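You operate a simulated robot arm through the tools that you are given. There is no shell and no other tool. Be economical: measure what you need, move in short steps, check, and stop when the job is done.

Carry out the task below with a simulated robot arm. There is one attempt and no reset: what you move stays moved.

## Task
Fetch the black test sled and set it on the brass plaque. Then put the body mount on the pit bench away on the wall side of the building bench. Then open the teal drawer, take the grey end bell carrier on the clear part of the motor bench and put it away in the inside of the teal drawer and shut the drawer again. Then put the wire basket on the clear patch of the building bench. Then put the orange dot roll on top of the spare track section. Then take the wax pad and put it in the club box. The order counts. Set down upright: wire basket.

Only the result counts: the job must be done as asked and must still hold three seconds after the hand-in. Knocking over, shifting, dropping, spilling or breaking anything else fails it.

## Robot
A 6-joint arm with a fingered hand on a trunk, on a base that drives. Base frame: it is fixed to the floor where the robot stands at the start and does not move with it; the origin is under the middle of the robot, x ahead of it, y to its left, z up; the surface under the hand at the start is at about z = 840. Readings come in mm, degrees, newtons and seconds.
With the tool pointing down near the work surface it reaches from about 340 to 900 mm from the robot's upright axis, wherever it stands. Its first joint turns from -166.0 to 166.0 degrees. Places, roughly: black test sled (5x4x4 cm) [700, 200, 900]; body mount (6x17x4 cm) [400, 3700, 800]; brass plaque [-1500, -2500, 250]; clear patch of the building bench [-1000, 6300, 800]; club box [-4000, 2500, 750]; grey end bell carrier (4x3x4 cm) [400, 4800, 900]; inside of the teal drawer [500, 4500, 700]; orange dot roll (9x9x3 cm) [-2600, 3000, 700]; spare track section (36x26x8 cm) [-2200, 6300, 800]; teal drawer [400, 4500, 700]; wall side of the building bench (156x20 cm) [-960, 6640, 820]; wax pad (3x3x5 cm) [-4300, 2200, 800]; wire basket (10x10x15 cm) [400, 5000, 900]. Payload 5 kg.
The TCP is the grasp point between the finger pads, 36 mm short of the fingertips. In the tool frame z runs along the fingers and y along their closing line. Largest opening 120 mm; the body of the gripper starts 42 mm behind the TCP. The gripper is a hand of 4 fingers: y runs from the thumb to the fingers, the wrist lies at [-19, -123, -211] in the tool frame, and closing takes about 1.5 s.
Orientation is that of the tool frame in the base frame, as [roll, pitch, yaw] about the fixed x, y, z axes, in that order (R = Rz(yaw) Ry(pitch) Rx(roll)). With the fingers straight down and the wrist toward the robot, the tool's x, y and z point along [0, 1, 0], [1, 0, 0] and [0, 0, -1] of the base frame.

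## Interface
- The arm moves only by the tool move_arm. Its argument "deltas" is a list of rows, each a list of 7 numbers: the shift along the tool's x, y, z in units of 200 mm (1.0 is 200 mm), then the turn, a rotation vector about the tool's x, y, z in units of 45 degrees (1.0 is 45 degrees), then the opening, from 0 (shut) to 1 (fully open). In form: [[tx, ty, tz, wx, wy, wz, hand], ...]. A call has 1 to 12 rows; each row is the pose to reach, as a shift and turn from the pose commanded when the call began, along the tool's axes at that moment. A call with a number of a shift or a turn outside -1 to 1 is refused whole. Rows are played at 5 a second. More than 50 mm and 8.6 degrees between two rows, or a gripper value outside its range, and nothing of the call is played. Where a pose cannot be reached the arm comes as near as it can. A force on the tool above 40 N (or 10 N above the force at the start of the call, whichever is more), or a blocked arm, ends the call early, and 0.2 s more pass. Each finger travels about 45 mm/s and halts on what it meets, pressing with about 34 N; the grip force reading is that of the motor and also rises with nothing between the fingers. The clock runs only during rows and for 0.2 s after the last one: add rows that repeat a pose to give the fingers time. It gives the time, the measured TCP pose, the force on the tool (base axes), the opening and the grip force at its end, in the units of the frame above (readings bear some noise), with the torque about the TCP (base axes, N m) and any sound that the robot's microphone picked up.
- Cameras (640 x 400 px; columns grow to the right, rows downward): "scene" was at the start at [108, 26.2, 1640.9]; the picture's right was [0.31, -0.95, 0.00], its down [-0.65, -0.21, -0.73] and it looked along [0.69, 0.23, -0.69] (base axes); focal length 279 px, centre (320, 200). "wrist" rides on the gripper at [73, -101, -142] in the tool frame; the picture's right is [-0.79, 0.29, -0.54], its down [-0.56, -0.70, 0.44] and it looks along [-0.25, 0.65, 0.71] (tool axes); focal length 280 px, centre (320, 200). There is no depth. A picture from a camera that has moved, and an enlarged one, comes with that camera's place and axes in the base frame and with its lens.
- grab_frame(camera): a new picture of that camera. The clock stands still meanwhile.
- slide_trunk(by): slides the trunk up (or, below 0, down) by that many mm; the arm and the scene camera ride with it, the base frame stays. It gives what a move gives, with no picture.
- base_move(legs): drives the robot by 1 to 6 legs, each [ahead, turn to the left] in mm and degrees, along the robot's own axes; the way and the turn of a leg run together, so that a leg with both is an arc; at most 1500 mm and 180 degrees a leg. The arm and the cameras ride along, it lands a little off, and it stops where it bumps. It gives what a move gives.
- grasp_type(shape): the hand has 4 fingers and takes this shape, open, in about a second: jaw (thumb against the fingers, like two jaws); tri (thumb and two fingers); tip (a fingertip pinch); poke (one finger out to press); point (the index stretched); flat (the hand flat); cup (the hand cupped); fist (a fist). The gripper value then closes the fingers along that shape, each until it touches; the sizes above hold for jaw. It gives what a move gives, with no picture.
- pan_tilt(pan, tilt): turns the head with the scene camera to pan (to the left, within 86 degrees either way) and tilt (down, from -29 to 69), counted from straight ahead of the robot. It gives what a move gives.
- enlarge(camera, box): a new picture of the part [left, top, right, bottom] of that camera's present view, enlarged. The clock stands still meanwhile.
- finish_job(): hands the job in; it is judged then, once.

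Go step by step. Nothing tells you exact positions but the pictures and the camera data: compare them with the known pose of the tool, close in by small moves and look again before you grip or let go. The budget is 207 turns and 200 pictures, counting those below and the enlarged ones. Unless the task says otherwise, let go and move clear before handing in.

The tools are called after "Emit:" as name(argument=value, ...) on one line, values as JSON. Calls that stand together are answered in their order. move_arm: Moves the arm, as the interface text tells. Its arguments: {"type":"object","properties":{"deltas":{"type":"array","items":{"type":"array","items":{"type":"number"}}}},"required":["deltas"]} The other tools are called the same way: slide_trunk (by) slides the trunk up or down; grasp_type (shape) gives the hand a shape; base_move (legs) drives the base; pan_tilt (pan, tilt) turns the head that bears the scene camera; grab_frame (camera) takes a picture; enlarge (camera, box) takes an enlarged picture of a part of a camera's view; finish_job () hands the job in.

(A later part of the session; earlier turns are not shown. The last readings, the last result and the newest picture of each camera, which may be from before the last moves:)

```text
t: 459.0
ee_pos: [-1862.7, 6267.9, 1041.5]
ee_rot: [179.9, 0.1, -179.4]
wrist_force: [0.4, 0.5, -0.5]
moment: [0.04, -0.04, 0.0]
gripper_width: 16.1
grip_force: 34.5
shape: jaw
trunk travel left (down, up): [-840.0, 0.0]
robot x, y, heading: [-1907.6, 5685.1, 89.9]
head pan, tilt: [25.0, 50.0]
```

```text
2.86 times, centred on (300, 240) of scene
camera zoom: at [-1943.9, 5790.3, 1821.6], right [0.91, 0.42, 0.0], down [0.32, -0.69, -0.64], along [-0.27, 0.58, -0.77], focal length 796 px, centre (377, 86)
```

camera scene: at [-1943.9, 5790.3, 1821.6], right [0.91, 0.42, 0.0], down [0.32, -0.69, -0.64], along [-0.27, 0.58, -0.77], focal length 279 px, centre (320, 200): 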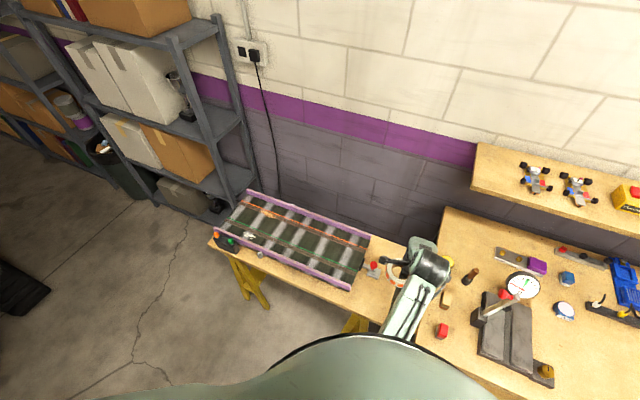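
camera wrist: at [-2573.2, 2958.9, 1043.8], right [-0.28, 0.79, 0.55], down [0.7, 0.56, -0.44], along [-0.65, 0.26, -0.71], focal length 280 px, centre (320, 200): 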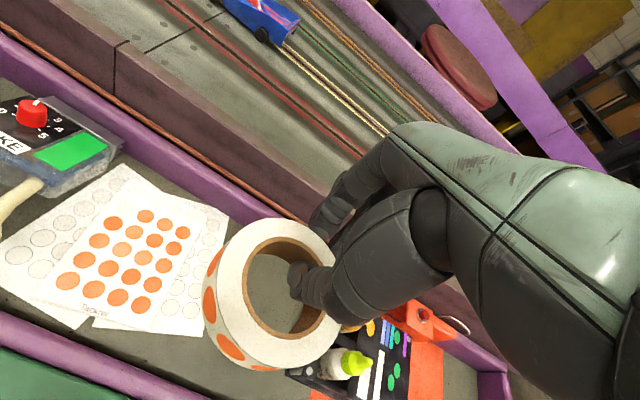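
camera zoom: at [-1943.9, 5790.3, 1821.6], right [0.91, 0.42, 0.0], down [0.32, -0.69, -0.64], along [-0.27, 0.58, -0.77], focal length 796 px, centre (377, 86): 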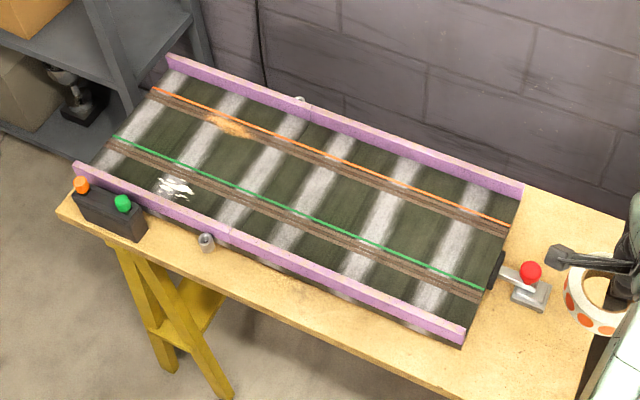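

The right-hand section's centre is ≈[-2178,6308]. Moving the roll over it.

Emit:
move_arm(deltas=[[0.2, 0.05, 0, 0, 0, 0, 0], [0.4, 0.1, 0, 0, 0, 0, 0], [0.6, 0.15, 0, 0, 0, 0, 0], [0.8, 0.2, 0, 0, 0, 0, 0], [1.0, 0.25, 0, 0, 0, 0, 0]])

Emit:
move_arm(deltas=[[0.2, 0.05, 0.05, 0, 0, 0, 0], [0.4, 0.1, 0.15, 0, 0, 0, 0], [0.555, 0.13, 0.3, 0, 0, 0, 0], [0.555, 0.13, 0.45, 0, 0, 0, 0], [0.555, 0.13, 0.45, 0, 0, 0, 0]])

Emit:
grab_frame(camera="wrist")

Emit:
enlarge(camera="scene", box=[200, 170, 400, 310])

```text
t: 460.2
ee_pos: [-2065.4, 6316.1, 1042.4]
ee_rot: [179.8, 0.1, -179.3]
wrist_force: [0.0, 0.8, -1.2]
moment: [0.03, -0.02, -0.03]
gripper_width: 16.2
grip_force: 33.8
shape: jaw
trunk travel left (down, up): [-840.0, 0.0]
robot x, y, heading: [-1911.5, 5692.5, 89.8]
head pan, tilt: [25.0, 50.0]
```

```text
t: 461.4
ee_pos: [-2176.4, 6341.5, 951.4]
ee_rot: [179.7, 0.1, -179.5]
wrist_force: [-0.1, 0.3, -0.5]
moment: [0.04, 0.0, 0.01]
gripper_width: 16.3
grip_force: 33.8
shape: jaw
trunk travel left (down, up): [-840.0, 0.0]
robot x, y, heading: [-1908.6, 5689.9, 90.0]
head pan, tilt: [25.0, 50.0]
```

```text
38 pictures are left
camera wrist: at [-2247.2, 6239.4, 1093.4], right [0.78, 0.29, 0.54], down [0.57, -0.69, -0.44], along [0.25, 0.66, -0.71], focal length 280 px, centre (320, 200)
```

wrist: 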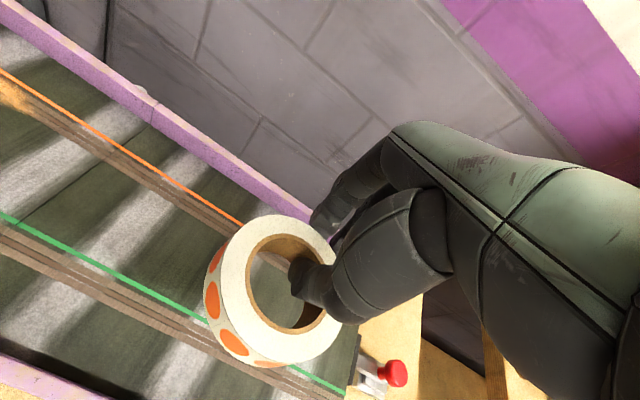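

```text
2.86 times, centred on (300, 240) of scene
camera zoom: at [-1944.2, 5789.5, 1821.6], right [0.91, 0.42, 0.0], down [0.32, -0.69, -0.64], along [-0.27, 0.58, -0.77], focal length 796 px, centre (377, 86)
```

zoom: 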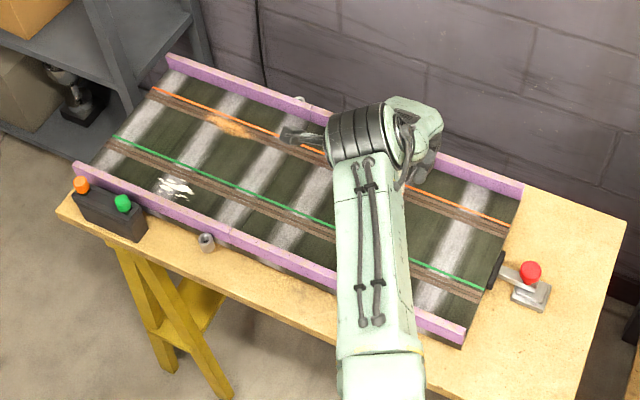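

Over the section. Lowering in steps until contact.

Emit:
move_arm(deltas=[[0, 0, 0.1, 0, 0, 0, 0], [0, 0, 0.2, 0, 0, 0, 0], [0, 0, 0.23, 0, 0, 0, 0], [0, 0, 0.25, 0, 0, 0, 0]])

Emit:
grab_frame(camera="wrist")

```text
t: 462.4
ee_pos: [-2174.0, 6342.0, 901.2]
ee_rot: [179.7, 0.2, -179.3]
wrist_force: [-0.5, 1.3, 0.1]
moment: [0.02, -0.02, -0.03]
gripper_width: 16.2
grip_force: 34.0
shape: jaw
trunk travel left (down, up): [-840.0, 0.0]
robot x, y, heading: [-1912.8, 5689.1, 89.9]
head pan, tilt: [25.0, 50.0]
```

```text
36 pictures are left
camera wrist: at [-2246.3, 6239.9, 1042.6], right [0.78, 0.3, 0.55], down [0.57, -0.69, -0.44], along [0.25, 0.66, -0.71], focal length 280 px, centre (320, 200)
```

wrist: 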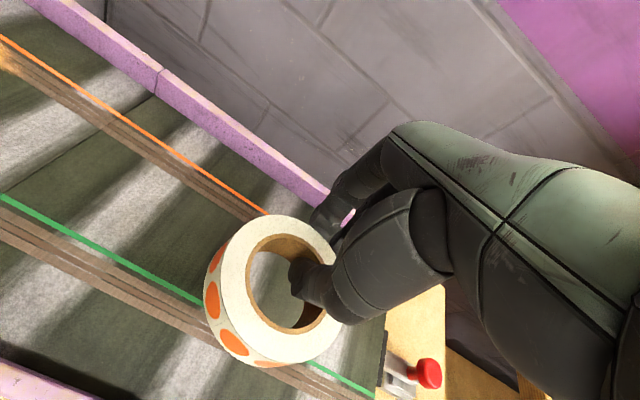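

Emit:
move_arm(deltas=[[0, 0, 0.03, 0, 0, 0, 0], [0, 0, 0.06, 0, 0, 0, 0], [0, 0, 0.08, 0, 0, 0, 0], [0, 0, 0.08, 0, 0, 0, 0]])

Emit:
move_arm(deltas=[[0, 0, 0.02, 0, 0, 0, 0], [0, 0, 0.035, 0, 0, 0, 0]])

Emit:
move_arm(deltas=[[0, 0, 0.015, 0, 0, 0, 0], [0, 0, 0.03, 0, 0, 0, 0]])

```text
t: 463.4
ee_pos: [-2175.0, 6340.4, 886.4]
ee_rot: [180.0, 0.1, -179.4]
wrist_force: [0.4, -0.1, -0.7]
moment: [0.05, -0.02, 0.02]
gripper_width: 15.6
grip_force: 33.7
shape: jaw
trunk travel left (down, up): [-840.0, 0.0]
robot x, y, heading: [-1911.6, 5688.5, 89.7]
head pan, tilt: [25.0, 50.0]
```

```text
t: 464.0
ee_pos: [-2175.2, 6341.7, 877.9]
ee_rot: [179.9, 0.2, -179.3]
wrist_force: [0.9, 0.9, -1.5]
moment: [0.02, -0.03, 0.0]
gripper_width: 16.0
grip_force: 34.4
shape: jaw
trunk travel left (down, up): [-840.0, 0.0]
robot x, y, heading: [-1907.7, 5692.0, 89.7]
head pan, tilt: [25.0, 50.0]
```

```text
t: 464.6
ee_pos: [-2174.8, 6341.7, 871.6]
ee_rot: [179.8, 0.2, -179.4]
wrist_force: [0.6, 0.3, -2.0]
moment: [0.04, 0.0, 0.0]
gripper_width: 16.1
grip_force: 34.0
shape: jaw
trunk travel left (down, up): [-840.0, 0.0]
robot x, y, heading: [-1911.1, 5687.3, 89.7]
head pan, tilt: [25.0, 50.0]
```

Emit:
move_arm(deltas=[[0, 0, 0.02, 0, 0, 0, 0], [0, 0, 0.04, 0, 0, 0, 0]])

Emit:
move_arm(deltas=[[0, 0, 0.015, 0, 0, 0, 0], [0, 0, 0.03, 0, 0, 0, 0]])

Emit:
grab_frame(camera="wrist")

```text
t: 465.2
ee_pos: [-2175.6, 6341.8, 863.4]
ee_rot: [179.9, 0.1, -179.4]
wrist_force: [0.1, 0.0, -1.0]
moment: [0.04, -0.02, 0.02]
gripper_width: 16.3
grip_force: 33.8
shape: jaw
trunk travel left (down, up): [-840.0, 0.0]
robot x, y, heading: [-1913.8, 5690.5, 89.7]
head pan, tilt: [25.0, 50.0]
```

```text
t: 465.8
ee_pos: [-2175.8, 6341.5, 858.6]
ee_rot: [179.8, 0.1, -179.4]
wrist_force: [-0.1, -0.5, -0.4]
moment: [-0.01, 0.03, 0.01]
gripper_width: 16.0
grip_force: 34.0
shape: jaw
trunk travel left (down, up): [-840.0, 0.0]
robot x, y, heading: [-1910.2, 5689.0, 89.9]
head pan, tilt: [25.0, 50.0]
```

```text
35 pictures are left
camera wrist: at [-2246.5, 6240.3, 1000.3], right [0.78, 0.29, 0.54], down [0.57, -0.69, -0.44], along [0.25, 0.66, -0.71], focal length 280 px, centre (320, 200)
```

wrist: 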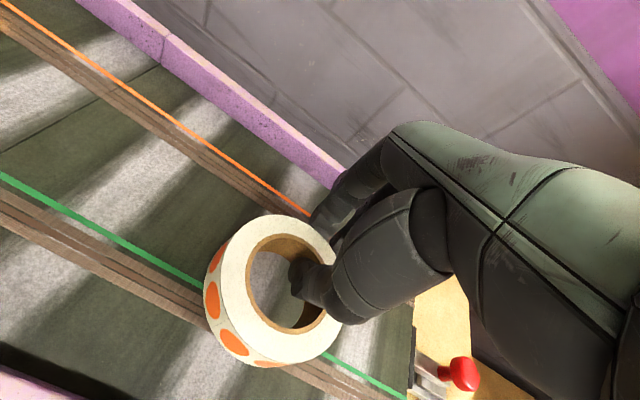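

Emit:
move_arm(deltas=[[0, 0, 0.02, 0, 0, 0, 0], [0, 0, 0.04, 0, 0, 0, 0]])

Emit:
move_arm(deltas=[[0, 0, 0.02, 0, 0, 0, 0], [0, 0, 0.035, 0, 0, 0, 0]])

```text
t: 466.4
ee_pos: [-2174.6, 6342.3, 850.3]
ee_rot: [179.8, 0.1, -179.4]
wrist_force: [-0.8, 0.7, -1.5]
moment: [0.02, 0.01, -0.01]
gripper_width: 16.4
grip_force: 34.0
shape: jaw
trunk travel left (down, up): [-840.0, 0.0]
robot x, y, heading: [-1912.2, 5691.9, 90.1]
head pan, tilt: [25.0, 50.0]
```

```text
t: 467.0
ee_pos: [-2172.9, 6341.5, 842.9]
ee_rot: [179.8, 0.2, -179.4]
wrist_force: [-0.4, 0.1, 0.1]
moment: [-0.02, -0.01, -0.01]
gripper_width: 16.2
grip_force: 34.6
shape: jaw
trunk travel left (down, up): [-840.0, 0.0]
robot x, y, heading: [-1910.8, 5688.9, 90.0]
head pan, tilt: [25.0, 50.0]
```

Emit:
move_arm(deltas=[[0, 0, 0.02, 0, 0, 0, 0], [0, 0, 0.035, 0, 0, 0, 0]])

Emit:
move_arm(deltas=[[0, 0, 0.015, 0, 0, 0, 0], [0, 0, 0.03, 0, 0, 0, 0]])

Emit:
enlarge(camera="wrist", box=[180, 190, 360, 400])

```text
t: 467.6
ee_pos: [-2175.7, 6341.1, 836.4]
ee_rot: [179.8, 0.1, -179.4]
wrist_force: [1.0, 0.3, -0.3]
moment: [0.05, -0.02, -0.01]
gripper_width: 16.0
grip_force: 33.8
shape: jaw
trunk travel left (down, up): [-840.0, 0.0]
robot x, y, heading: [-1913.7, 5688.2, 90.0]
head pan, tilt: [25.0, 50.0]
```

```text
t: 468.2
ee_pos: [-2173.3, 6342.0, 830.6]
ee_rot: [179.8, 0.2, -179.4]
wrist_force: [-0.8, 0.7, -1.0]
moment: [0.05, 0.01, 0.01]
gripper_width: 15.9
grip_force: 33.8
shape: jaw
trunk travel left (down, up): [-840.0, 0.0]
robot x, y, heading: [-1910.8, 5687.8, 90.1]
head pan, tilt: [25.0, 50.0]
```

```text
1.90 times, centred on (270, 295) of wrist
camera zoom: at [-2246.0, 6239.9, 972.1], right [0.78, 0.3, 0.55], down [0.57, -0.69, -0.44], along [0.25, 0.66, -0.71], focal length 534 px, centre (415, 19)
```

zoom: 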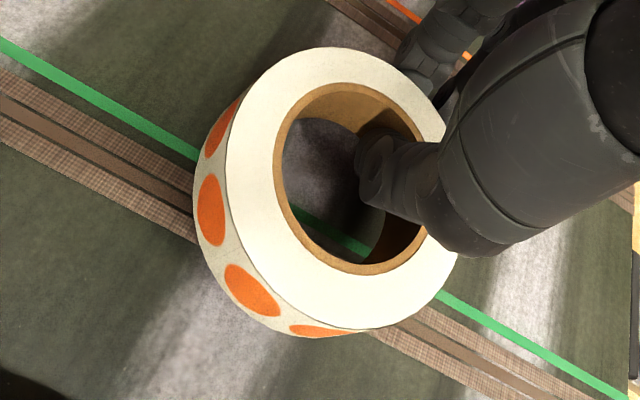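

Very near the surface now. Continuing in small steps.

Emit:
move_arm(deltas=[[0, 0, 0.015, 0, 0, 0, 0], [0, 0, 0.03, 0, 0, 0, 0]])

Emit:
move_arm(deltas=[[0, 0, 0.015, 0, 0, 0, 0], [0, 0, 0.03, 0, 0, 0, 0]])

Emit:
move_arm(deltas=[[0, 0, 0.015, 0, 0, 0, 0], [0, 0, 0.025, 0, 0, 0, 0]])

```text
t: 468.8
ee_pos: [-2174.0, 6342.0, 825.2]
ee_rot: [179.8, 0.1, -179.4]
wrist_force: [-0.7, 1.0, -1.7]
moment: [0.01, -0.01, -0.01]
gripper_width: 15.9
grip_force: 33.7
shape: jaw
trunk travel left (down, up): [-840.0, 0.0]
robot x, y, heading: [-1912.8, 5685.3, 89.9]
head pan, tilt: [25.0, 50.0]
```

```text
t: 469.4
ee_pos: [-2175.1, 6342.1, 818.9]
ee_rot: [179.9, 0.1, -179.4]
wrist_force: [-0.6, 0.1, -0.4]
moment: [0.01, 0.0, 0.0]
gripper_width: 15.9
grip_force: 34.1
shape: jaw
trunk travel left (down, up): [-840.0, 0.0]
robot x, y, heading: [-1911.6, 5689.7, 89.9]
head pan, tilt: [25.0, 50.0]
```

```text
t: 470.0
ee_pos: [-2175.1, 6342.1, 816.1]
ee_rot: [179.5, 0.0, -179.4]
wrist_force: [2.2, 0.8, 14.6]
moment: [0.01, -0.18, 0.01]
gripper_width: 16.6
grip_force: 33.9
shape: jaw
trunk travel left (down, up): [-840.0, 0.0]
robot x, y, heading: [-1910.1, 5689.6, 90.1]
head pan, tilt: [25.0, 50.0]
```

Contact (15 N). Opening to 42 mm and lifting straight up.

Emit:
move_arm(deltas=[[0, 0, -0.005, 0, 0, 0, 0.2], [0, 0, -0.005, 0, 0, 0, 0.32], [0, 0, -0.005, 0, 0, 0, 0.32], [0, 0, -0.005, 0, 0, 0, 0.32], [0, 0, -0.1, 0, 0, 0, 0.32], [0, 0, -0.3, 0, 0, 0, 0.32], [0, 0, -0.5, 0, 0, 0, 0.32], [0, 0, -0.7, 0, 0, 0, 0.32], [0, 0, -0.9, 0, 0, 0, 0.32]])

Emit:
grab_frame(camera="wrist")

```text
t: 472.0
ee_pos: [-2174.7, 6339.8, 992.8]
ee_rot: [179.9, 0.2, -179.4]
wrist_force: [-0.8, 0.0, -1.0]
moment: [0.04, 0.06, 0.0]
gripper_width: 38.2
grip_force: 0.0
shape: jaw
trunk travel left (down, up): [-840.0, 0.0]
robot x, y, heading: [-1909.4, 5691.5, 89.9]
head pan, tilt: [25.0, 50.0]
```

```text
33 pictures are left
camera wrist: at [-2246.2, 6238.3, 1134.9], right [0.78, 0.3, 0.55], down [0.57, -0.69, -0.44], along [0.25, 0.66, -0.71], focal length 280 px, centre (320, 200)
```

wrist: 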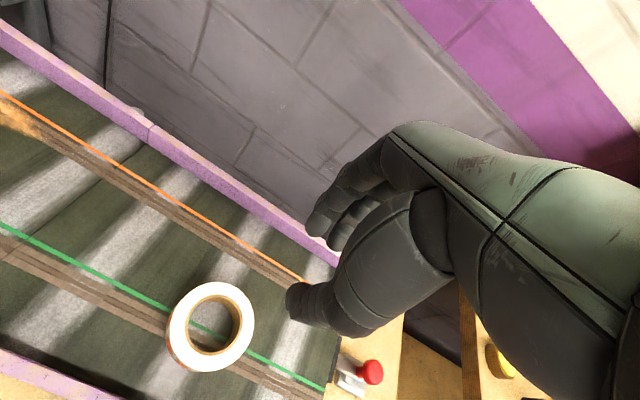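

The roll lies flat on the track section. Last item: the wax pad inside the track loop. Retracting the arm, then driving south for a look at access.

Emit:
move_arm(deltas=[[-0.2, -0.05, -0.1, 0, 0, 0, 0.6], [-0.4, -0.15, -0.2, 0, 0, 0, 0.6], [-0.6, -0.25, -0.3, 0, 0, 0, 0.6], [-0.8, -0.35, -0.35, 0, 0, 0, 0.6], [-1.0, -0.4, -0.35, 0, 0, 0, 0.6]])

Emit:
base_move(legs=[[-300, 0], [0, -90], [210, 0], [0, -90], [1300, 0], [1300, 0]])

```text
t: 473.2
ee_pos: [-1971.5, 6263.3, 1065.5]
ee_rot: [179.7, 0.1, -179.3]
wrist_force: [1.0, 0.8, -0.3]
moment: [0.03, 0.0, 0.0]
gripper_width: 71.5
grip_force: 0.0
shape: jaw
trunk travel left (down, up): [-840.0, 0.0]
robot x, y, heading: [-1905.4, 5691.2, 90.1]
head pan, tilt: [25.0, 50.0]
```

```text
t: 499.3
ee_pos: [-1645.7, 2228.2, 1065.4]
ee_rot: [179.9, 0.1, 0.9]
wrist_force: [-0.2, 0.2, -0.1]
moment: [0.01, -0.01, 0.02]
gripper_width: 71.7
grip_force: 0.1
shape: jaw
trunk travel left (down, up): [-840.0, 0.0]
robot x, y, heading: [-1713.2, 2801.7, -89.8]
head pan, tilt: [25.0, 50.0]
```

Emit:
base_move(legs=[[1000, 0], [1000, 0]])

Emit:
pan_tilt(pan=-60, tilt=20)

Emit:
grab_frame(camera="scene")

```text
t: 507.7
ee_pos: [-1634.5, 773.4, 1061.6]
ee_rot: [180.0, 0.1, 1.8]
wrist_force: [1.0, -0.2, -0.3]
moment: [0.11, 0.0, -0.02]
gripper_width: 71.8
grip_force: 0.0
shape: jaw
trunk travel left (down, up): [-840.0, 0.0]
robot x, y, heading: [-1721.4, 1351.4, -89.5]
head pan, tilt: [25.0, 50.0]
stopped in leg 2: the robot was blocked; the commanded pose is now the measured one
```

```text
t: 509.3
ee_pos: [-1638.2, 778.5, 1064.7]
ee_rot: [179.7, 0.0, 1.8]
wrist_force: [0.8, -0.7, 0.2]
moment: [-0.03, 0.01, -0.04]
gripper_width: 71.6
grip_force: 0.1
shape: jaw
trunk travel left (down, up): [-840.0, 0.0]
robot x, y, heading: [-1713.9, 1349.8, -89.6]
head pan, tilt: [-60.0, 20.0]
```

```text
32 pictures are left
camera scene: at [-1797.2, 1275.1, 1867.3], right [-0.51, 0.86, 0.0], down [0.29, 0.17, -0.94], along [-0.81, -0.48, -0.34], focal length 279 px, centre (320, 200)
```

scene: 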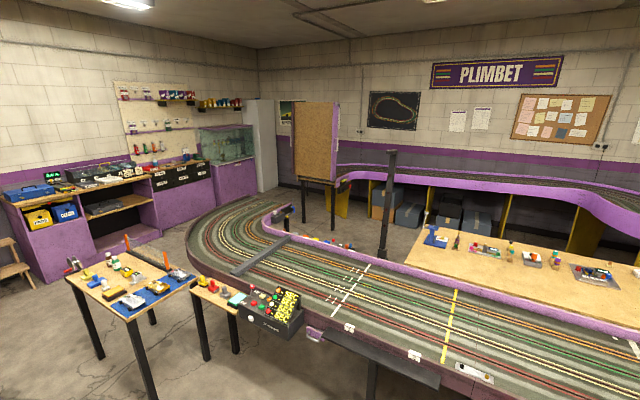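

The route into the loop is around the track's south end. Something ahead blocked me; looking forward.

Emit:
pan_tilt(pan=-5, tilt=42)

Emit:
grab_frame(camera="scene")

```text
t: 510.5
ee_pos: [-1640.0, 778.1, 1064.8]
ee_rot: [179.7, 0.0, 1.7]
wrist_force: [-0.5, 0.4, 0.2]
moment: [0.01, 0.02, 0.01]
gripper_width: 71.7
grip_force: 0.0
shape: jaw
trunk travel left (down, up): [-840.0, 0.0]
robot x, y, heading: [-1712.4, 1352.1, -89.4]
head pan, tilt: [-5.0, 42.0]
```

```text
31 pictures are left
camera scene: at [-1724.2, 1238.0, 1832.9], right [-1.0, 0.08, 0.0], down [0.05, 0.67, -0.74], along [-0.06, -0.74, -0.67], focal length 279 px, centre (320, 200)
```

scene: 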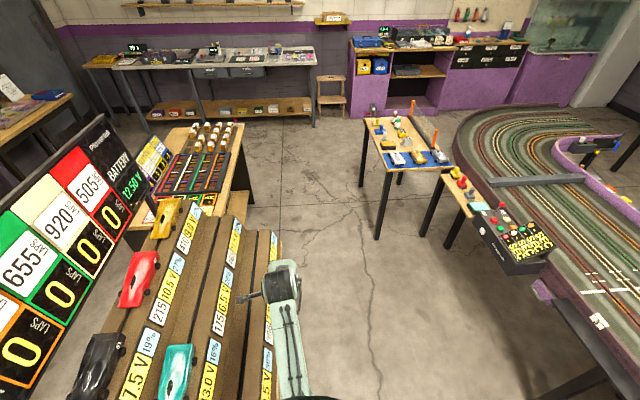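

I see the way: between the car rack (x≈−1490) and table 1 (x≈−2290), then west past the track's U-end (y≈−950), and in through the gap at x≈−4500. Driving the first part along x≈−1880.

Emit:
base_move(legs=[[-180, 0], [0, -90.4], [167, 0], [0, 90], [1500, 0]])

```text
t: 525.6
ee_pos: [-1781.9, 526.9, 1064.9]
ee_rot: [179.8, 0.2, 3.5]
wrist_force: [0.6, 0.8, 0.4]
moment: [-0.02, 0.03, -0.01]
gripper_width: 72.1
grip_force: 0.1
shape: jaw
trunk travel left (down, up): [-840.0, 0.0]
robot x, y, heading: [-1883.3, 1098.5, -79.9]
head pan, tilt: [-5.0, 42.0]
stopped in leg 5: the robot was blocked; the commanded pose is now the measured one
```

Blocked by the rack again: my base is wider than I assumed there. I'll take the known-safe route instead: north, across, down the main aisle and west along y≈−1600.

Emit:
base_move(legs=[[-300, 0], [0, -100], [0, -98], [825, 0], [825, 0], [0, 8]])

```text
t: 547.2
ee_pos: [-1712.8, 3605.1, 1063.9]
ee_rot: [179.8, 0.1, 173.7]
wrist_force: [-0.2, -1.5, 0.1]
moment: [0.03, 0.0, 0.02]
gripper_width: 72.1
grip_force: 0.0
shape: jaw
trunk travel left (down, up): [-840.0, 0.0]
robot x, y, heading: [-1709.7, 3021.8, 89.9]
head pan, tilt: [-5.0, 42.0]
```

Emit:
base_move(legs=[[1490, 0], [0, -90], [1500, 0], [20, 0], [0, -90], [1450, 0]])

```text
t: 580.1
ee_pos: [-234.0, 2465.8, 1064.6]
ee_rot: [179.8, 0.1, -8.3]
wrist_force: [-0.5, -0.1, -0.1]
moment: [-0.01, 0.01, -0.04]
gripper_width: 72.2
grip_force: 0.0
shape: jaw
trunk travel left (down, up): [-840.0, 0.0]
robot x, y, heading: [-214.5, 3044.9, -91.4]
head pan, tilt: [-5.0, 42.0]
```

Emit:
base_move(legs=[[0, 3.2], [1450, 0], [0, -2], [1500, 0], [1500, 0]])

```text
t: 604.5
ee_pos: [-172.3, -1987.1, 1064.2]
ee_rot: [179.8, 0.1, -6.9]
wrist_force: [0.1, 1.0, -0.9]
moment: [0.02, 0.0, -0.01]
gripper_width: 71.9
grip_force: 0.1
shape: jaw
trunk travel left (down, up): [-840.0, 0.0]
robot x, y, heading: [-171.9, -1403.2, -90.5]
head pan, tilt: [-5.0, 42.0]
```

Emit:
base_move(legs=[[0, -81], [1445, 0], [0, -8.5], [1420, 0], [700, 0]])

Emit:
pan_tilt(pan=-45, tilt=30)

Emit:
grab_frame(camera="scene")

```text
t: 628.3
ee_pos: [-4284.7, -1591.9, 1063.6]
ee_rot: [179.8, 0.1, -96.8]
wrist_force: [-0.4, -0.9, 0.0]
moment: [0.0, -0.01, -0.03]
gripper_width: 72.0
grip_force: 0.0
shape: jaw
trunk travel left (down, up): [-840.0, 0.0]
robot x, y, heading: [-3706.1, -1595.9, 180.0]
head pan, tilt: [-5.0, 42.0]
```

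```text
t: 629.3
ee_pos: [-4284.4, -1592.9, 1064.9]
ee_rot: [179.8, 0.2, -96.8]
wrist_force: [-1.2, -0.8, -0.4]
moment: [-0.02, 0.02, -0.05]
gripper_width: 72.0
grip_force: 0.0
shape: jaw
trunk travel left (down, up): [-840.0, 0.0]
robot x, y, heading: [-3699.3, -1596.1, 180.0]
head pan, tilt: [-45.0, 30.0]
```

```text
30 pictures are left
camera scene: at [-3799.5, -1529.4, 1851.1], right [0.71, 0.71, 0.0], down [0.35, -0.35, -0.87], along [-0.61, 0.61, -0.5], focal length 279 px, centre (320, 200)
```

scene: 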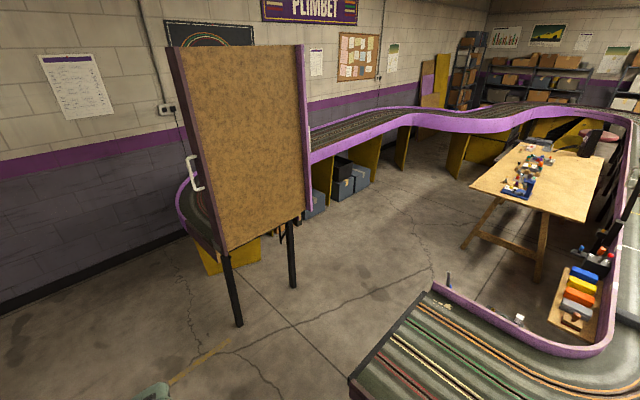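

The loop interior is open; gap between x≈−4100 and −5180, table at x −4460..−3630. Driving in.

Emit:
base_move(legs=[[938, 0], [0, -90], [1400, 0], [0, 15.5], [935, 0], [0, -15.5]])

Emit:
pan_tilt(pan=-25, tilt=35)

Emit:
grab_frame(camera="scene")

```text
t: 637.5
ee_pos: [-5009.3, -1153.4, 1062.8]
ee_rot: [-179.6, -0.6, -147.6]
wrist_force: [1.8, -19.7, 6.0]
moment: [1.0, 0.03, -0.15]
gripper_width: 71.8
grip_force: 0.1
shape: jaw
trunk travel left (down, up): [-840.0, 0.0]
robot x, y, heading: [-4647.8, -1596.3, 128.2]
head pan, tilt: [-45.0, 30.0]
stopped in leg 2: the force on the tool passed its limit at 62 N (the readings are from after the stop); the commanded pose is now the measured one
```

```text
t: 638.3
ee_pos: [-5011.1, -1151.5, 1063.7]
ee_rot: [-179.7, -0.5, -147.6]
wrist_force: [3.0, -24.4, 5.5]
moment: [0.92, 0.05, -0.17]
gripper_width: 71.9
grip_force: 0.0
shape: jaw
trunk travel left (down, up): [-840.0, 0.0]
robot x, y, heading: [-4648.0, -1594.7, 128.2]
head pan, tilt: [-25.0, 35.0]
```

```text
29 pictures are left
camera scene: at [-4687.9, -1493.4, 1843.8], right [0.97, 0.23, 0.0], down [0.13, -0.56, -0.82], along [-0.19, 0.8, -0.57], focal length 279 px, centre (320, 200)
```

scene: 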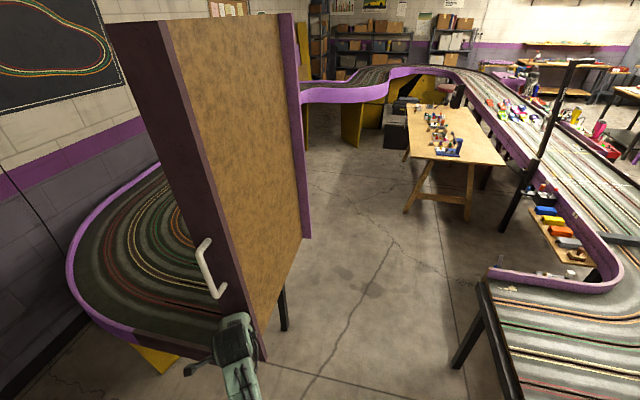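

My hand touched the raised flap while turning; it still stands. Rotating back the other way and retracting the arm before turning on.

Emit:
base_move(legs=[[0, 25]])

Emit:
move_arm(deltas=[[0, -0.2, 0, 0, 0, 0, 0.6], [0, -0.4, 0, 0, 0, 0, 0.6], [0, -0.4, 0, 0, 0, 0, 0.6]])

```text
t: 640.2
ee_pos: [-5166.0, -1342.0, 1061.7]
ee_rot: [-179.6, -0.6, -122.7]
wrist_force: [0.1, 0.2, 0.4]
moment: [-0.02, 0.0, -0.02]
gripper_width: 71.9
grip_force: 0.1
shape: jaw
trunk travel left (down, up): [-840.0, 0.0]
robot x, y, heading: [-4648.8, -1596.9, 153.0]
head pan, tilt: [-25.0, 35.0]
```

```text
t: 641.0
ee_pos: [-5101.8, -1383.5, 1063.1]
ee_rot: [-179.4, -0.6, -122.6]
wrist_force: [-0.5, 0.4, -0.5]
moment: [0.01, -0.02, -0.02]
gripper_width: 71.7
grip_force: 0.0
shape: jaw
trunk travel left (down, up): [-840.0, 0.0]
robot x, y, heading: [-4650.3, -1596.7, 153.1]
head pan, tilt: [-25.0, 35.0]
```

Emit:
base_move(legs=[[-250, 0], [0, -50.4], [625, 0], [0, -12.6], [900, 0]])

```text
t: 654.6
ee_pos: [-4589.2, 297.2, 1062.6]
ee_rot: [-179.7, -0.5, 174.4]
wrist_force: [0.2, -0.4, 0.2]
moment: [-0.01, -0.03, 0.01]
gripper_width: 71.7
grip_force: 0.1
shape: jaw
trunk travel left (down, up): [-840.0, 0.0]
robot x, y, heading: [-4573.4, -200.8, 90.3]
head pan, tilt: [-25.0, 35.0]
```

Emit:
base_move(legs=[[0, 19.1], [955, 0], [0, -19.4], [1540, 0]])

Emit:
pan_tilt(pan=-70, tilt=40)

Emit:
grab_frame(camera="scene")

```text
refused: 1540 is not a number from -1500 to 1500
```

```text
t: 655.8
ee_pos: [-4589.3, 296.6, 1062.5]
ee_rot: [-179.5, -0.6, 174.4]
wrist_force: [0.7, 0.4, -0.1]
moment: [0.01, 0.0, -0.01]
gripper_width: 71.9
grip_force: 0.0
shape: jaw
trunk travel left (down, up): [-840.0, 0.0]
robot x, y, heading: [-4572.6, -204.4, 90.2]
head pan, tilt: [-70.0, 40.0]
```

```text
28 pictures are left
camera scene: at [-4494.6, -140.7, 1835.8], right [0.34, -0.94, 0.0], down [-0.6, -0.22, -0.77], along [0.72, 0.26, -0.64], focal length 279 px, centre (320, 200)
```

scene: 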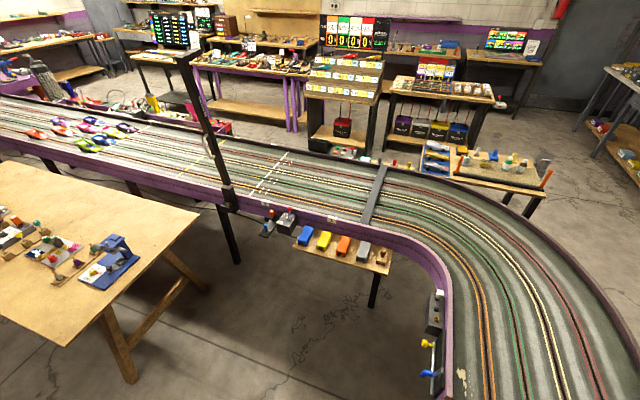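

Emit:
base_move(legs=[[0, 19.1], [955, 0], [0, -19.4], [1450, 0], [0, -88]])

Emit:
pan_tilt(pan=5, tilt=45)

Emit:
grab_frame(camera="scene")

```text
t: 675.6
ee_pos: [-4400.8, 2160.6, 1062.4]
ee_rot: [-179.5, -0.7, 85.4]
wrist_force: [1.1, -0.2, 0.5]
moment: [0.01, 0.02, 0.0]
gripper_width: 71.9
grip_force: 0.0
shape: jaw
trunk travel left (down, up): [-840.0, 0.0]
robot x, y, heading: [-4896.3, 2135.5, 1.0]
head pan, tilt: [-70.0, 40.0]
```

```text
t: 677.0
ee_pos: [-4400.2, 2159.5, 1062.8]
ee_rot: [-179.5, -0.6, 85.4]
wrist_force: [-0.8, 0.1, 0.2]
moment: [0.0, 0.02, 0.0]
gripper_width: 71.8
grip_force: 0.0
shape: jaw
trunk travel left (down, up): [-840.0, 0.0]
robot x, y, heading: [-4896.8, 2136.1, 1.1]
head pan, tilt: [5.0, 45.0]
```

```text
27 pictures are left
camera scene: at [-4787.0, 2144.9, 1828.5], right [0.11, -0.99, 0.0], down [-0.7, -0.07, -0.71], along [0.7, 0.07, -0.71], focal length 279 px, centre (320, 200)
```

scene: 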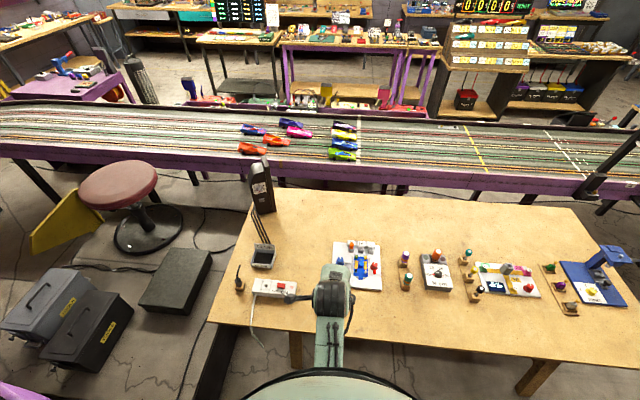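

Emit:
enlarge(camera="scene", box=[220, 150, 480, 320])

Emit:
grab_frame(camera="wrist")

```text
2.35 times, centred on (350, 235) of scene
camera zoom: at [-4787.0, 2144.9, 1828.5], right [0.11, -0.99, 0.0], down [-0.7, -0.07, -0.71], along [0.7, 0.07, -0.71], focal length 656 px, centre (249, 118)
```

zoom: 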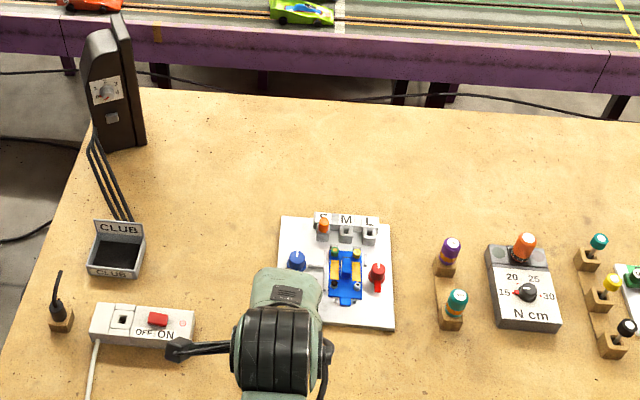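

```text
25 pictures are left
camera wrist: at [-4494.1, 2239.4, 1206.5], right [0.23, -0.82, 0.53], down [-0.75, -0.5, -0.44], along [0.63, -0.3, -0.72], focal length 280 px, centre (320, 200)
```

wrist: 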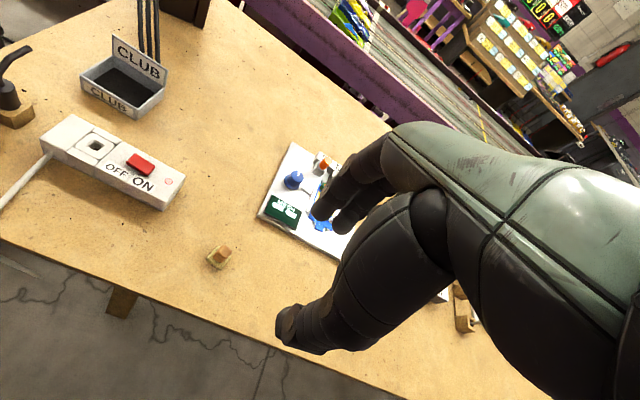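

The club box is the small grey open box at ≈[-4148,2455]; the wax pad (small block with orange top) at ≈[-4328,2195]. Moving above the pad.

Emit:
move_arm(deltas=[[0.05, 0.09, 0.15, 0, 0, 0, 0.6], [0.1, 0.18, 0.3, 0, 0, 0, 0.6], [0.15, 0.27, 0.45, 0, 0, 0, 0.6], [0.2, 0.345, 0.6, 0, 0, 0, 0.6], [0.2, 0.345, 0.6, 0, 0, 0, 0.6]])

Emit:
grab_frame(camera="wrist")

```text
t: 678.2
ee_pos: [-4329.5, 2196.1, 943.0]
ee_rot: [-179.6, -0.5, 85.3]
wrist_force: [-0.6, -0.2, 0.1]
moment: [-0.01, -0.02, 0.01]
gripper_width: 71.7
grip_force: 0.1
shape: jaw
trunk travel left (down, up): [-840.0, 0.0]
robot x, y, heading: [-4900.2, 2135.0, 1.1]
head pan, tilt: [5.0, 45.0]
```

```text
24 pictures are left
camera wrist: at [-4423.7, 2276.1, 1086.4], right [0.23, -0.82, 0.53], down [-0.75, -0.5, -0.44], along [0.63, -0.3, -0.72], focal length 280 px, centre (320, 200)
```

wrist: 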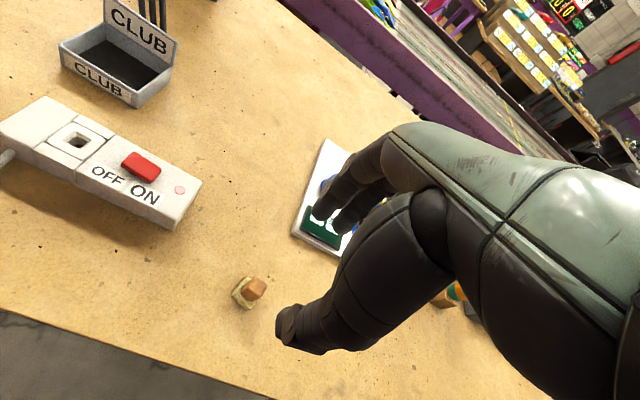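

Pad refined to ≈[-4314,2191], table about z 735. Aligning and descending partway.

Emit:
move_arm(deltas=[[-0.034, 0.078, 0.1, 0, 0, 0, 0.55], [-0.034, 0.078, 0.3, 0, 0, 0, 0.55], [-0.034, 0.078, 0.5, 0, 0, 0, 0.55], [-0.034, 0.078, 0.62, 0, 0, 0, 0.55], [-0.034, 0.078, 0.62, 0, 0, 0, 0.55]])

Emit:
grab_frame(camera="wrist")

```text
t: 679.5
ee_pos: [-4316.1, 2189.0, 818.2]
ee_rot: [-179.5, -0.5, 85.4]
wrist_force: [0.3, 0.3, 0.6]
moment: [0.01, 0.01, -0.02]
gripper_width: 66.2
grip_force: 0.0
shape: jaw
trunk travel left (down, up): [-840.0, 0.0]
robot x, y, heading: [-4898.6, 2134.2, 0.9]
head pan, tilt: [5.0, 45.0]
```

```text
23 pictures are left
camera wrist: at [-4409.9, 2269.0, 962.1], right [0.23, -0.82, 0.53], down [-0.75, -0.5, -0.44], along [0.63, -0.3, -0.72], focal length 280 px, centre (320, 200)
```

wrist: 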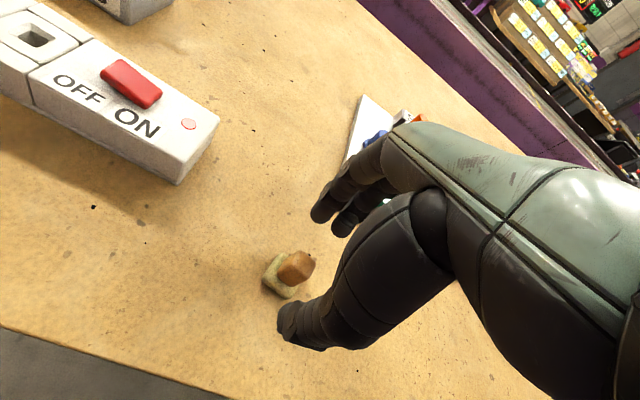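

The pad is between thumb and fingers. Descending 36 mm and closing.

Emit:
move_arm(deltas=[[0, 0, 0.08, 0, 0, 0, 0.55], [0, 0, 0.15, 0, 0, 0, 0.55], [0, 0, 0.18, 0, 0, 0, 0.55], [0, 0, 0.18, 0, 0, 0, 0.3], [0, 0, 0.18, 0, 0, 0, 0.1], [0, 0, 0.18, 0, 0, 0, 0], [0, 0, 0.18, 0, 0, 0, 0], [0, 0, 0.18, 0, 0, 0, 0], [0, 0, 0.18, 0, 0, 0, 0]])

Emit:
grab_frame(camera="wrist")

```text
t: 681.5
ee_pos: [-4315.7, 2188.9, 784.6]
ee_rot: [-179.9, -0.6, 85.3]
wrist_force: [-2.3, -0.1, 22.5]
moment: [-0.08, -0.23, -0.04]
gripper_width: 20.5
grip_force: 34.0
shape: jaw
trunk travel left (down, up): [-840.0, 0.0]
robot x, y, heading: [-4894.6, 2136.7, 1.1]
head pan, tilt: [5.0, 45.0]
```

```text
22 pictures are left
camera wrist: at [-4409.9, 2268.9, 928.2], right [0.22, -0.82, 0.53], down [-0.74, -0.5, -0.45], along [0.63, -0.3, -0.72], focal length 280 px, centre (320, 200)
```

wrist: 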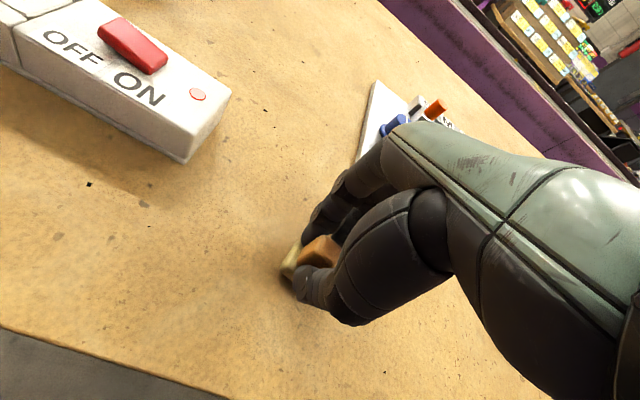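

Held (20 mm); table z≈748. Lifting and heading toward the club box.

Emit:
move_arm(deltas=[[0, 0, -0.1, 0, 0, 0, 0], [0, 0, -0.3, 0, 0, 0, 0], [0, 0, -0.5, 0, 0, 0, 0], [0, 0, -0.7, 0, 0, 0, 0], [0, 0, -0.7, 0, 0, 0, 0]])

Emit:
base_move(legs=[[100, 0]])

Emit:
grab_frame(camera="wrist")

```text
t: 682.6
ee_pos: [-4313.8, 2187.1, 922.3]
ee_rot: [-179.4, -0.7, 85.4]
wrist_force: [-0.1, -0.7, -0.3]
moment: [-0.02, 0.0, 0.01]
gripper_width: 18.5
grip_force: 34.2
shape: jaw
trunk travel left (down, up): [-840.0, 0.0]
robot x, y, heading: [-4898.0, 2132.3, 1.3]
head pan, tilt: [5.0, 45.0]
```

```text
t: 683.9
ee_pos: [-4214.4, 2189.9, 920.9]
ee_rot: [-179.6, -0.6, 85.4]
wrist_force: [0.3, -0.3, -0.4]
moment: [0.02, 0.02, -0.02]
gripper_width: 18.9
grip_force: 34.2
shape: jaw
trunk travel left (down, up): [-840.0, 0.0]
robot x, y, heading: [-4798.8, 2139.1, 1.2]
head pan, tilt: [5.0, 45.0]
```

```text
21 pictures are left
camera wrist: at [-4307.9, 2269.5, 1065.5], right [0.23, -0.82, 0.53], down [-0.75, -0.5, -0.44], along [0.63, -0.3, -0.72], focal length 280 px, centre (320, 200)
```

wrist: 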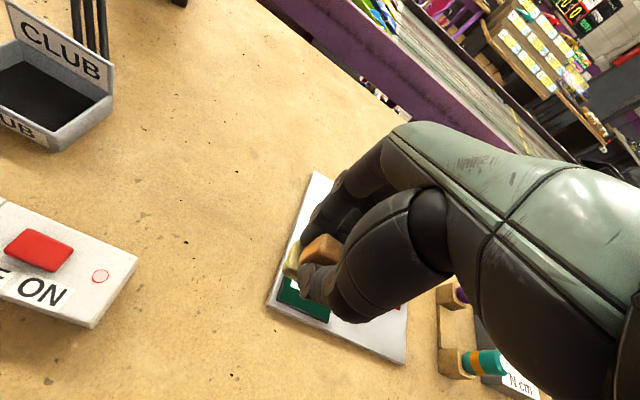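

Emit:
move_arm(deltas=[[0.2, 0, 0, 0, 0, 0, 0], [0.4, 0, 0, 0, 0, 0, 0], [0.6, 0, 0, 0, 0, 0, 0], [0.8, 0.05, 0, 0, 0, 0, 0], [1.0, 0.1, 0, 0, 0, 0, 0], [1.0, 0.1, 0, 0, 0, 0, 0]])

Emit:
grab_frame(camera="wrist")

```text
t: 685.2
ee_pos: [-4177.7, 2386.4, 924.4]
ee_rot: [-179.4, -0.7, 85.5]
wrist_force: [-1.1, -1.1, 0.4]
moment: [0.02, -0.04, -0.02]
gripper_width: 18.8
grip_force: 33.8
shape: jaw
trunk travel left (down, up): [-840.0, 0.0]
robot x, y, heading: [-4796.0, 2132.5, 1.0]
head pan, tilt: [5.0, 45.0]
```

```text
20 pictures are left
camera wrist: at [-4272.1, 2467.3, 1067.4], right [0.23, -0.82, 0.53], down [-0.75, -0.5, -0.44], along [0.63, -0.3, -0.72], focal length 280 px, centre (320, 200)
```

wrist: 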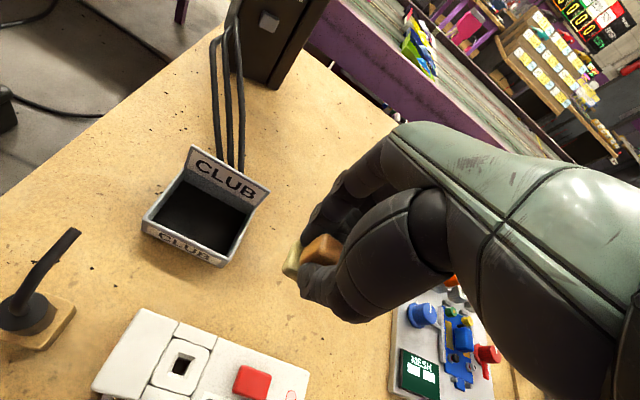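

Box centre ≈[-4129,2471], rim z≈783. Moving the pad over it at the current height, then down to just above the rim.

Emit:
move_arm(deltas=[[0.22, 0.1, 0, 0, 0, 0, 0], [0.44, 0.19, 0, 0, 0, 0, 0], [0.44, 0.19, 0.15, 0, 0, 0, 0], [0.44, 0.19, 0.3, 0, 0, 0, 0], [0.44, 0.19, 0.3, 0, 0, 0, 0]])

Emit:
grab_frame(camera="wrist")

Emit:
enlarge(camera="scene", box=[180, 170, 380, 300])

```text
t: 686.5
ee_pos: [-4131.4, 2474.2, 864.4]
ee_rot: [-179.6, -0.6, 85.5]
wrist_force: [1.7, -0.6, 0.3]
moment: [0.0, -0.02, -0.01]
gripper_width: 18.6
grip_force: 33.6
shape: jaw
trunk travel left (down, up): [-840.0, 0.0]
robot x, y, heading: [-4799.1, 2138.2, 0.9]
head pan, tilt: [5.0, 45.0]
```

```text
19 pictures are left
camera wrist: at [-4226.6, 2553.4, 1008.1], right [0.23, -0.82, 0.53], down [-0.75, -0.5, -0.44], along [0.63, -0.3, -0.72], focal length 280 px, centre (320, 200)
```

wrist: 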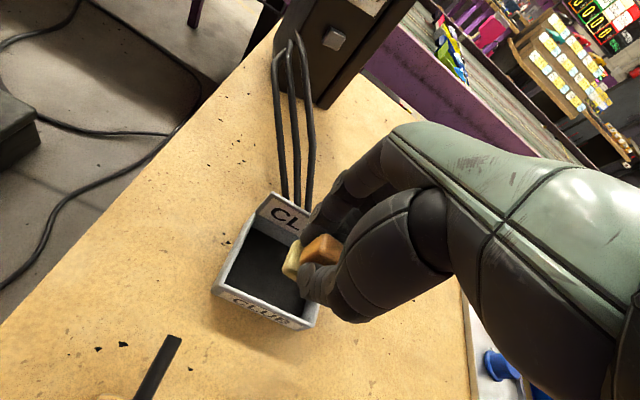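

```text
3.08 times, centred on (280, 235) of scene
camera zoom: at [-4687.5, 2147.4, 1828.6], right [0.11, -0.99, 0.0], down [-0.7, -0.08, -0.71], along [0.7, 0.07, -0.71], focal length 858 px, centre (443, 92)
```

zoom: 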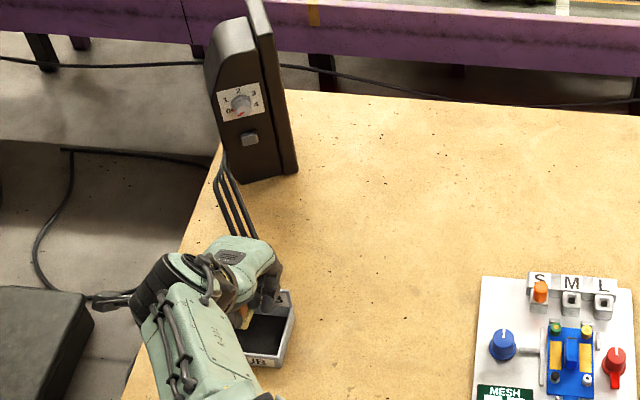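

Box refined to centre ≈[-4118,2474]. Shifting 12 mm forward and lowering to just above the rim.

Emit:
move_arm(deltas=[[0.02, 0.058, 0.05, 0, 0, 0, 0], [0.02, 0.058, 0.13, 0, 0, 0, 0], [0.02, 0.058, 0.2, 0, 0, 0, 0], [0.02, 0.058, 0.2, 0, 0, 0, 0]])

Emit:
grab_frame(camera="wrist")

```text
t: 687.5
ee_pos: [-4126.2, 2474.9, 858.9]
ee_rot: [-179.5, -0.5, 85.4]
wrist_force: [0.4, -0.7, -1.5]
moment: [0.04, 0.01, -0.01]
gripper_width: 18.6
grip_force: 34.1
shape: jaw
out of reach, approached as far as the arm can: row 1, 2, 3, 4
trunk travel left (down, up): [-840.0, 0.0]
robot x, y, heading: [-4798.1, 2134.5, 1.4]
head pan, tilt: [5.0, 45.0]
```

```text
17 pictures are left
camera wrist: at [-4220.1, 2555.1, 1002.5], right [0.23, -0.82, 0.53], down [-0.75, -0.5, -0.44], along [0.62, -0.3, -0.72], focal length 280 px, centre (320, 200)
```

wrist: 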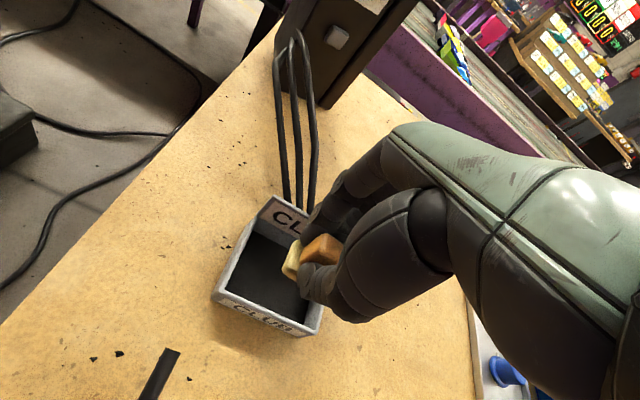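

At the arm's limit; x is close enough. Lowering the rest with the trunk.

Emit:
slide_trunk(by=-34)

Emit:
enlarge(camera="wrist", box=[200, 180, 360, 360])

```text
t: 688.2
ee_pos: [-4126.9, 2475.1, 826.4]
ee_rot: [-179.5, -0.6, 85.5]
wrist_force: [-0.2, -0.1, -0.8]
moment: [0.01, -0.04, 0.05]
gripper_width: 18.9
grip_force: 34.1
shape: jaw
trunk travel left (down, up): [-806.0, 34.0]
robot x, y, heading: [-4796.3, 2136.1, 1.2]
head pan, tilt: [5.0, 45.0]
```

```text
2.22 times, centred on (280, 270) of wrist
camera zoom: at [-4221.1, 2554.3, 969.4], right [0.23, -0.82, 0.53], down [-0.75, -0.5, -0.44], along [0.63, -0.3, -0.72], focal length 623 px, centre (409, 44)
```

zoom: 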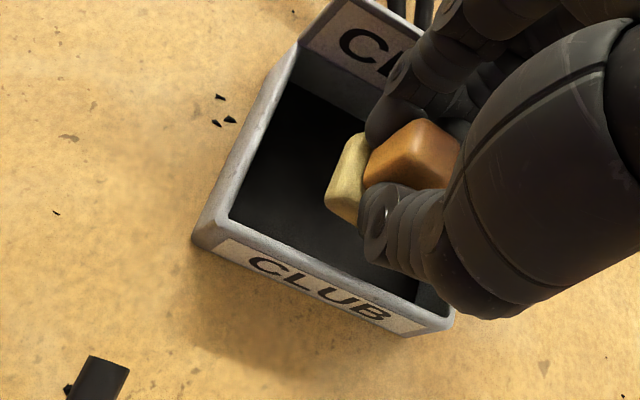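

The pad is over the box's interior just above the rim. Releasing.

Emit:
move_arm(deltas=[[0, 0, 0, 0, 0, 0, 0.22], [0, 0, 0, 0, 0, 0, 0.28], [0, 0, 0, 0, 0, 0, 0.32], [0, 0, 0, 0, 0, 0, 0.32], [0, 0, 0, 0, 0, 0, 0.32]])

Emit:
enlarge(camera="wrist", box=[200, 180, 360, 360])

```text
t: 689.4
ee_pos: [-4128.6, 2475.0, 824.9]
ee_rot: [-179.5, -0.6, 85.5]
wrist_force: [-2.7, 0.3, 0.9]
moment: [-0.06, -0.08, -0.05]
gripper_width: 37.6
grip_force: 0.0
shape: jaw
trunk travel left (down, up): [-806.0, 34.0]
robot x, y, heading: [-4795.8, 2139.2, 1.1]
head pan, tilt: [5.0, 45.0]
```

```text
2.22 times, centred on (280, 270) of wrist
camera zoom: at [-4221.0, 2554.5, 969.3], right [0.23, -0.82, 0.53], down [-0.75, -0.5, -0.44], along [0.63, -0.3, -0.72], focal length 623 px, centre (409, 44)
```

zoom: 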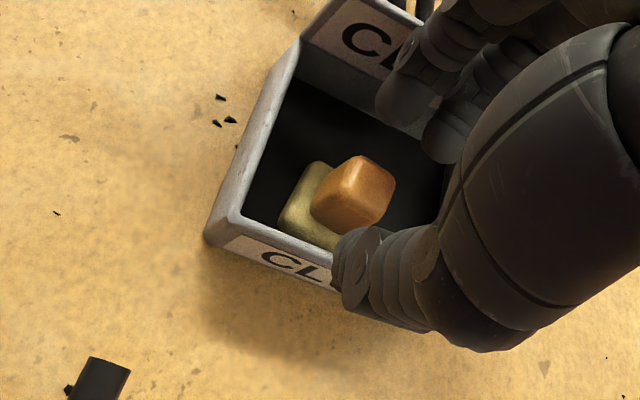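

The pad stands inside the club box. Rising straight up with the trunk.

Emit:
slide_trunk(by=34)

Emit:
move_arm(deltas=[[0, 0, -0.15, 0, 0, 0, 0.32], [0, 0, -0.35, 0, 0, 0, 0.32], [0, -0.1, -0.5, 0, 0, 0, 0.32]])

Emit:
grab_frame(camera="wrist")

```text
t: 690.2
ee_pos: [-4126.3, 2474.5, 859.2]
ee_rot: [-179.4, -0.6, 85.3]
wrist_force: [0.2, 0.5, -0.1]
moment: [0.04, 0.0, 0.0]
gripper_width: 37.9
grip_force: 0.0
shape: jaw
trunk travel left (down, up): [-840.0, 0.0]
robot x, y, heading: [-4794.5, 2137.3, 1.0]
head pan, tilt: [5.0, 45.0]
```

```text
t: 691.0
ee_pos: [-4147.8, 2474.6, 959.7]
ee_rot: [-179.5, -0.5, 85.4]
wrist_force: [-0.7, 0.1, -1.1]
moment: [0.01, -0.05, 0.04]
gripper_width: 38.3
grip_force: 0.1
shape: jaw
trunk travel left (down, up): [-840.0, 0.0]
robot x, y, heading: [-4793.8, 2139.6, 1.0]
head pan, tilt: [5.0, 45.0]
```

```text
14 pictures are left
camera wrist: at [-4241.9, 2554.5, 1102.7], right [0.23, -0.81, 0.53], down [-0.75, -0.5, -0.44], along [0.62, -0.3, -0.72], focal length 280 px, centre (320, 200)
```

wrist: 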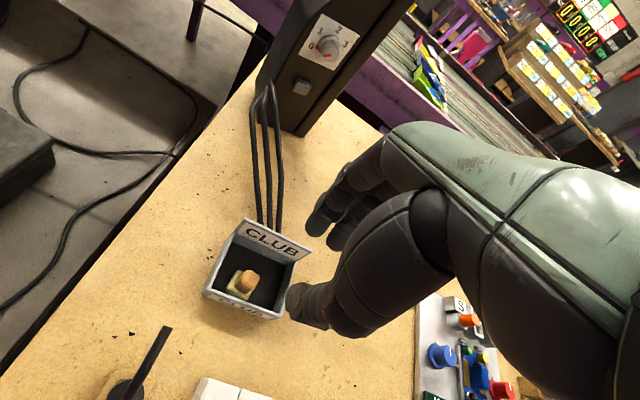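

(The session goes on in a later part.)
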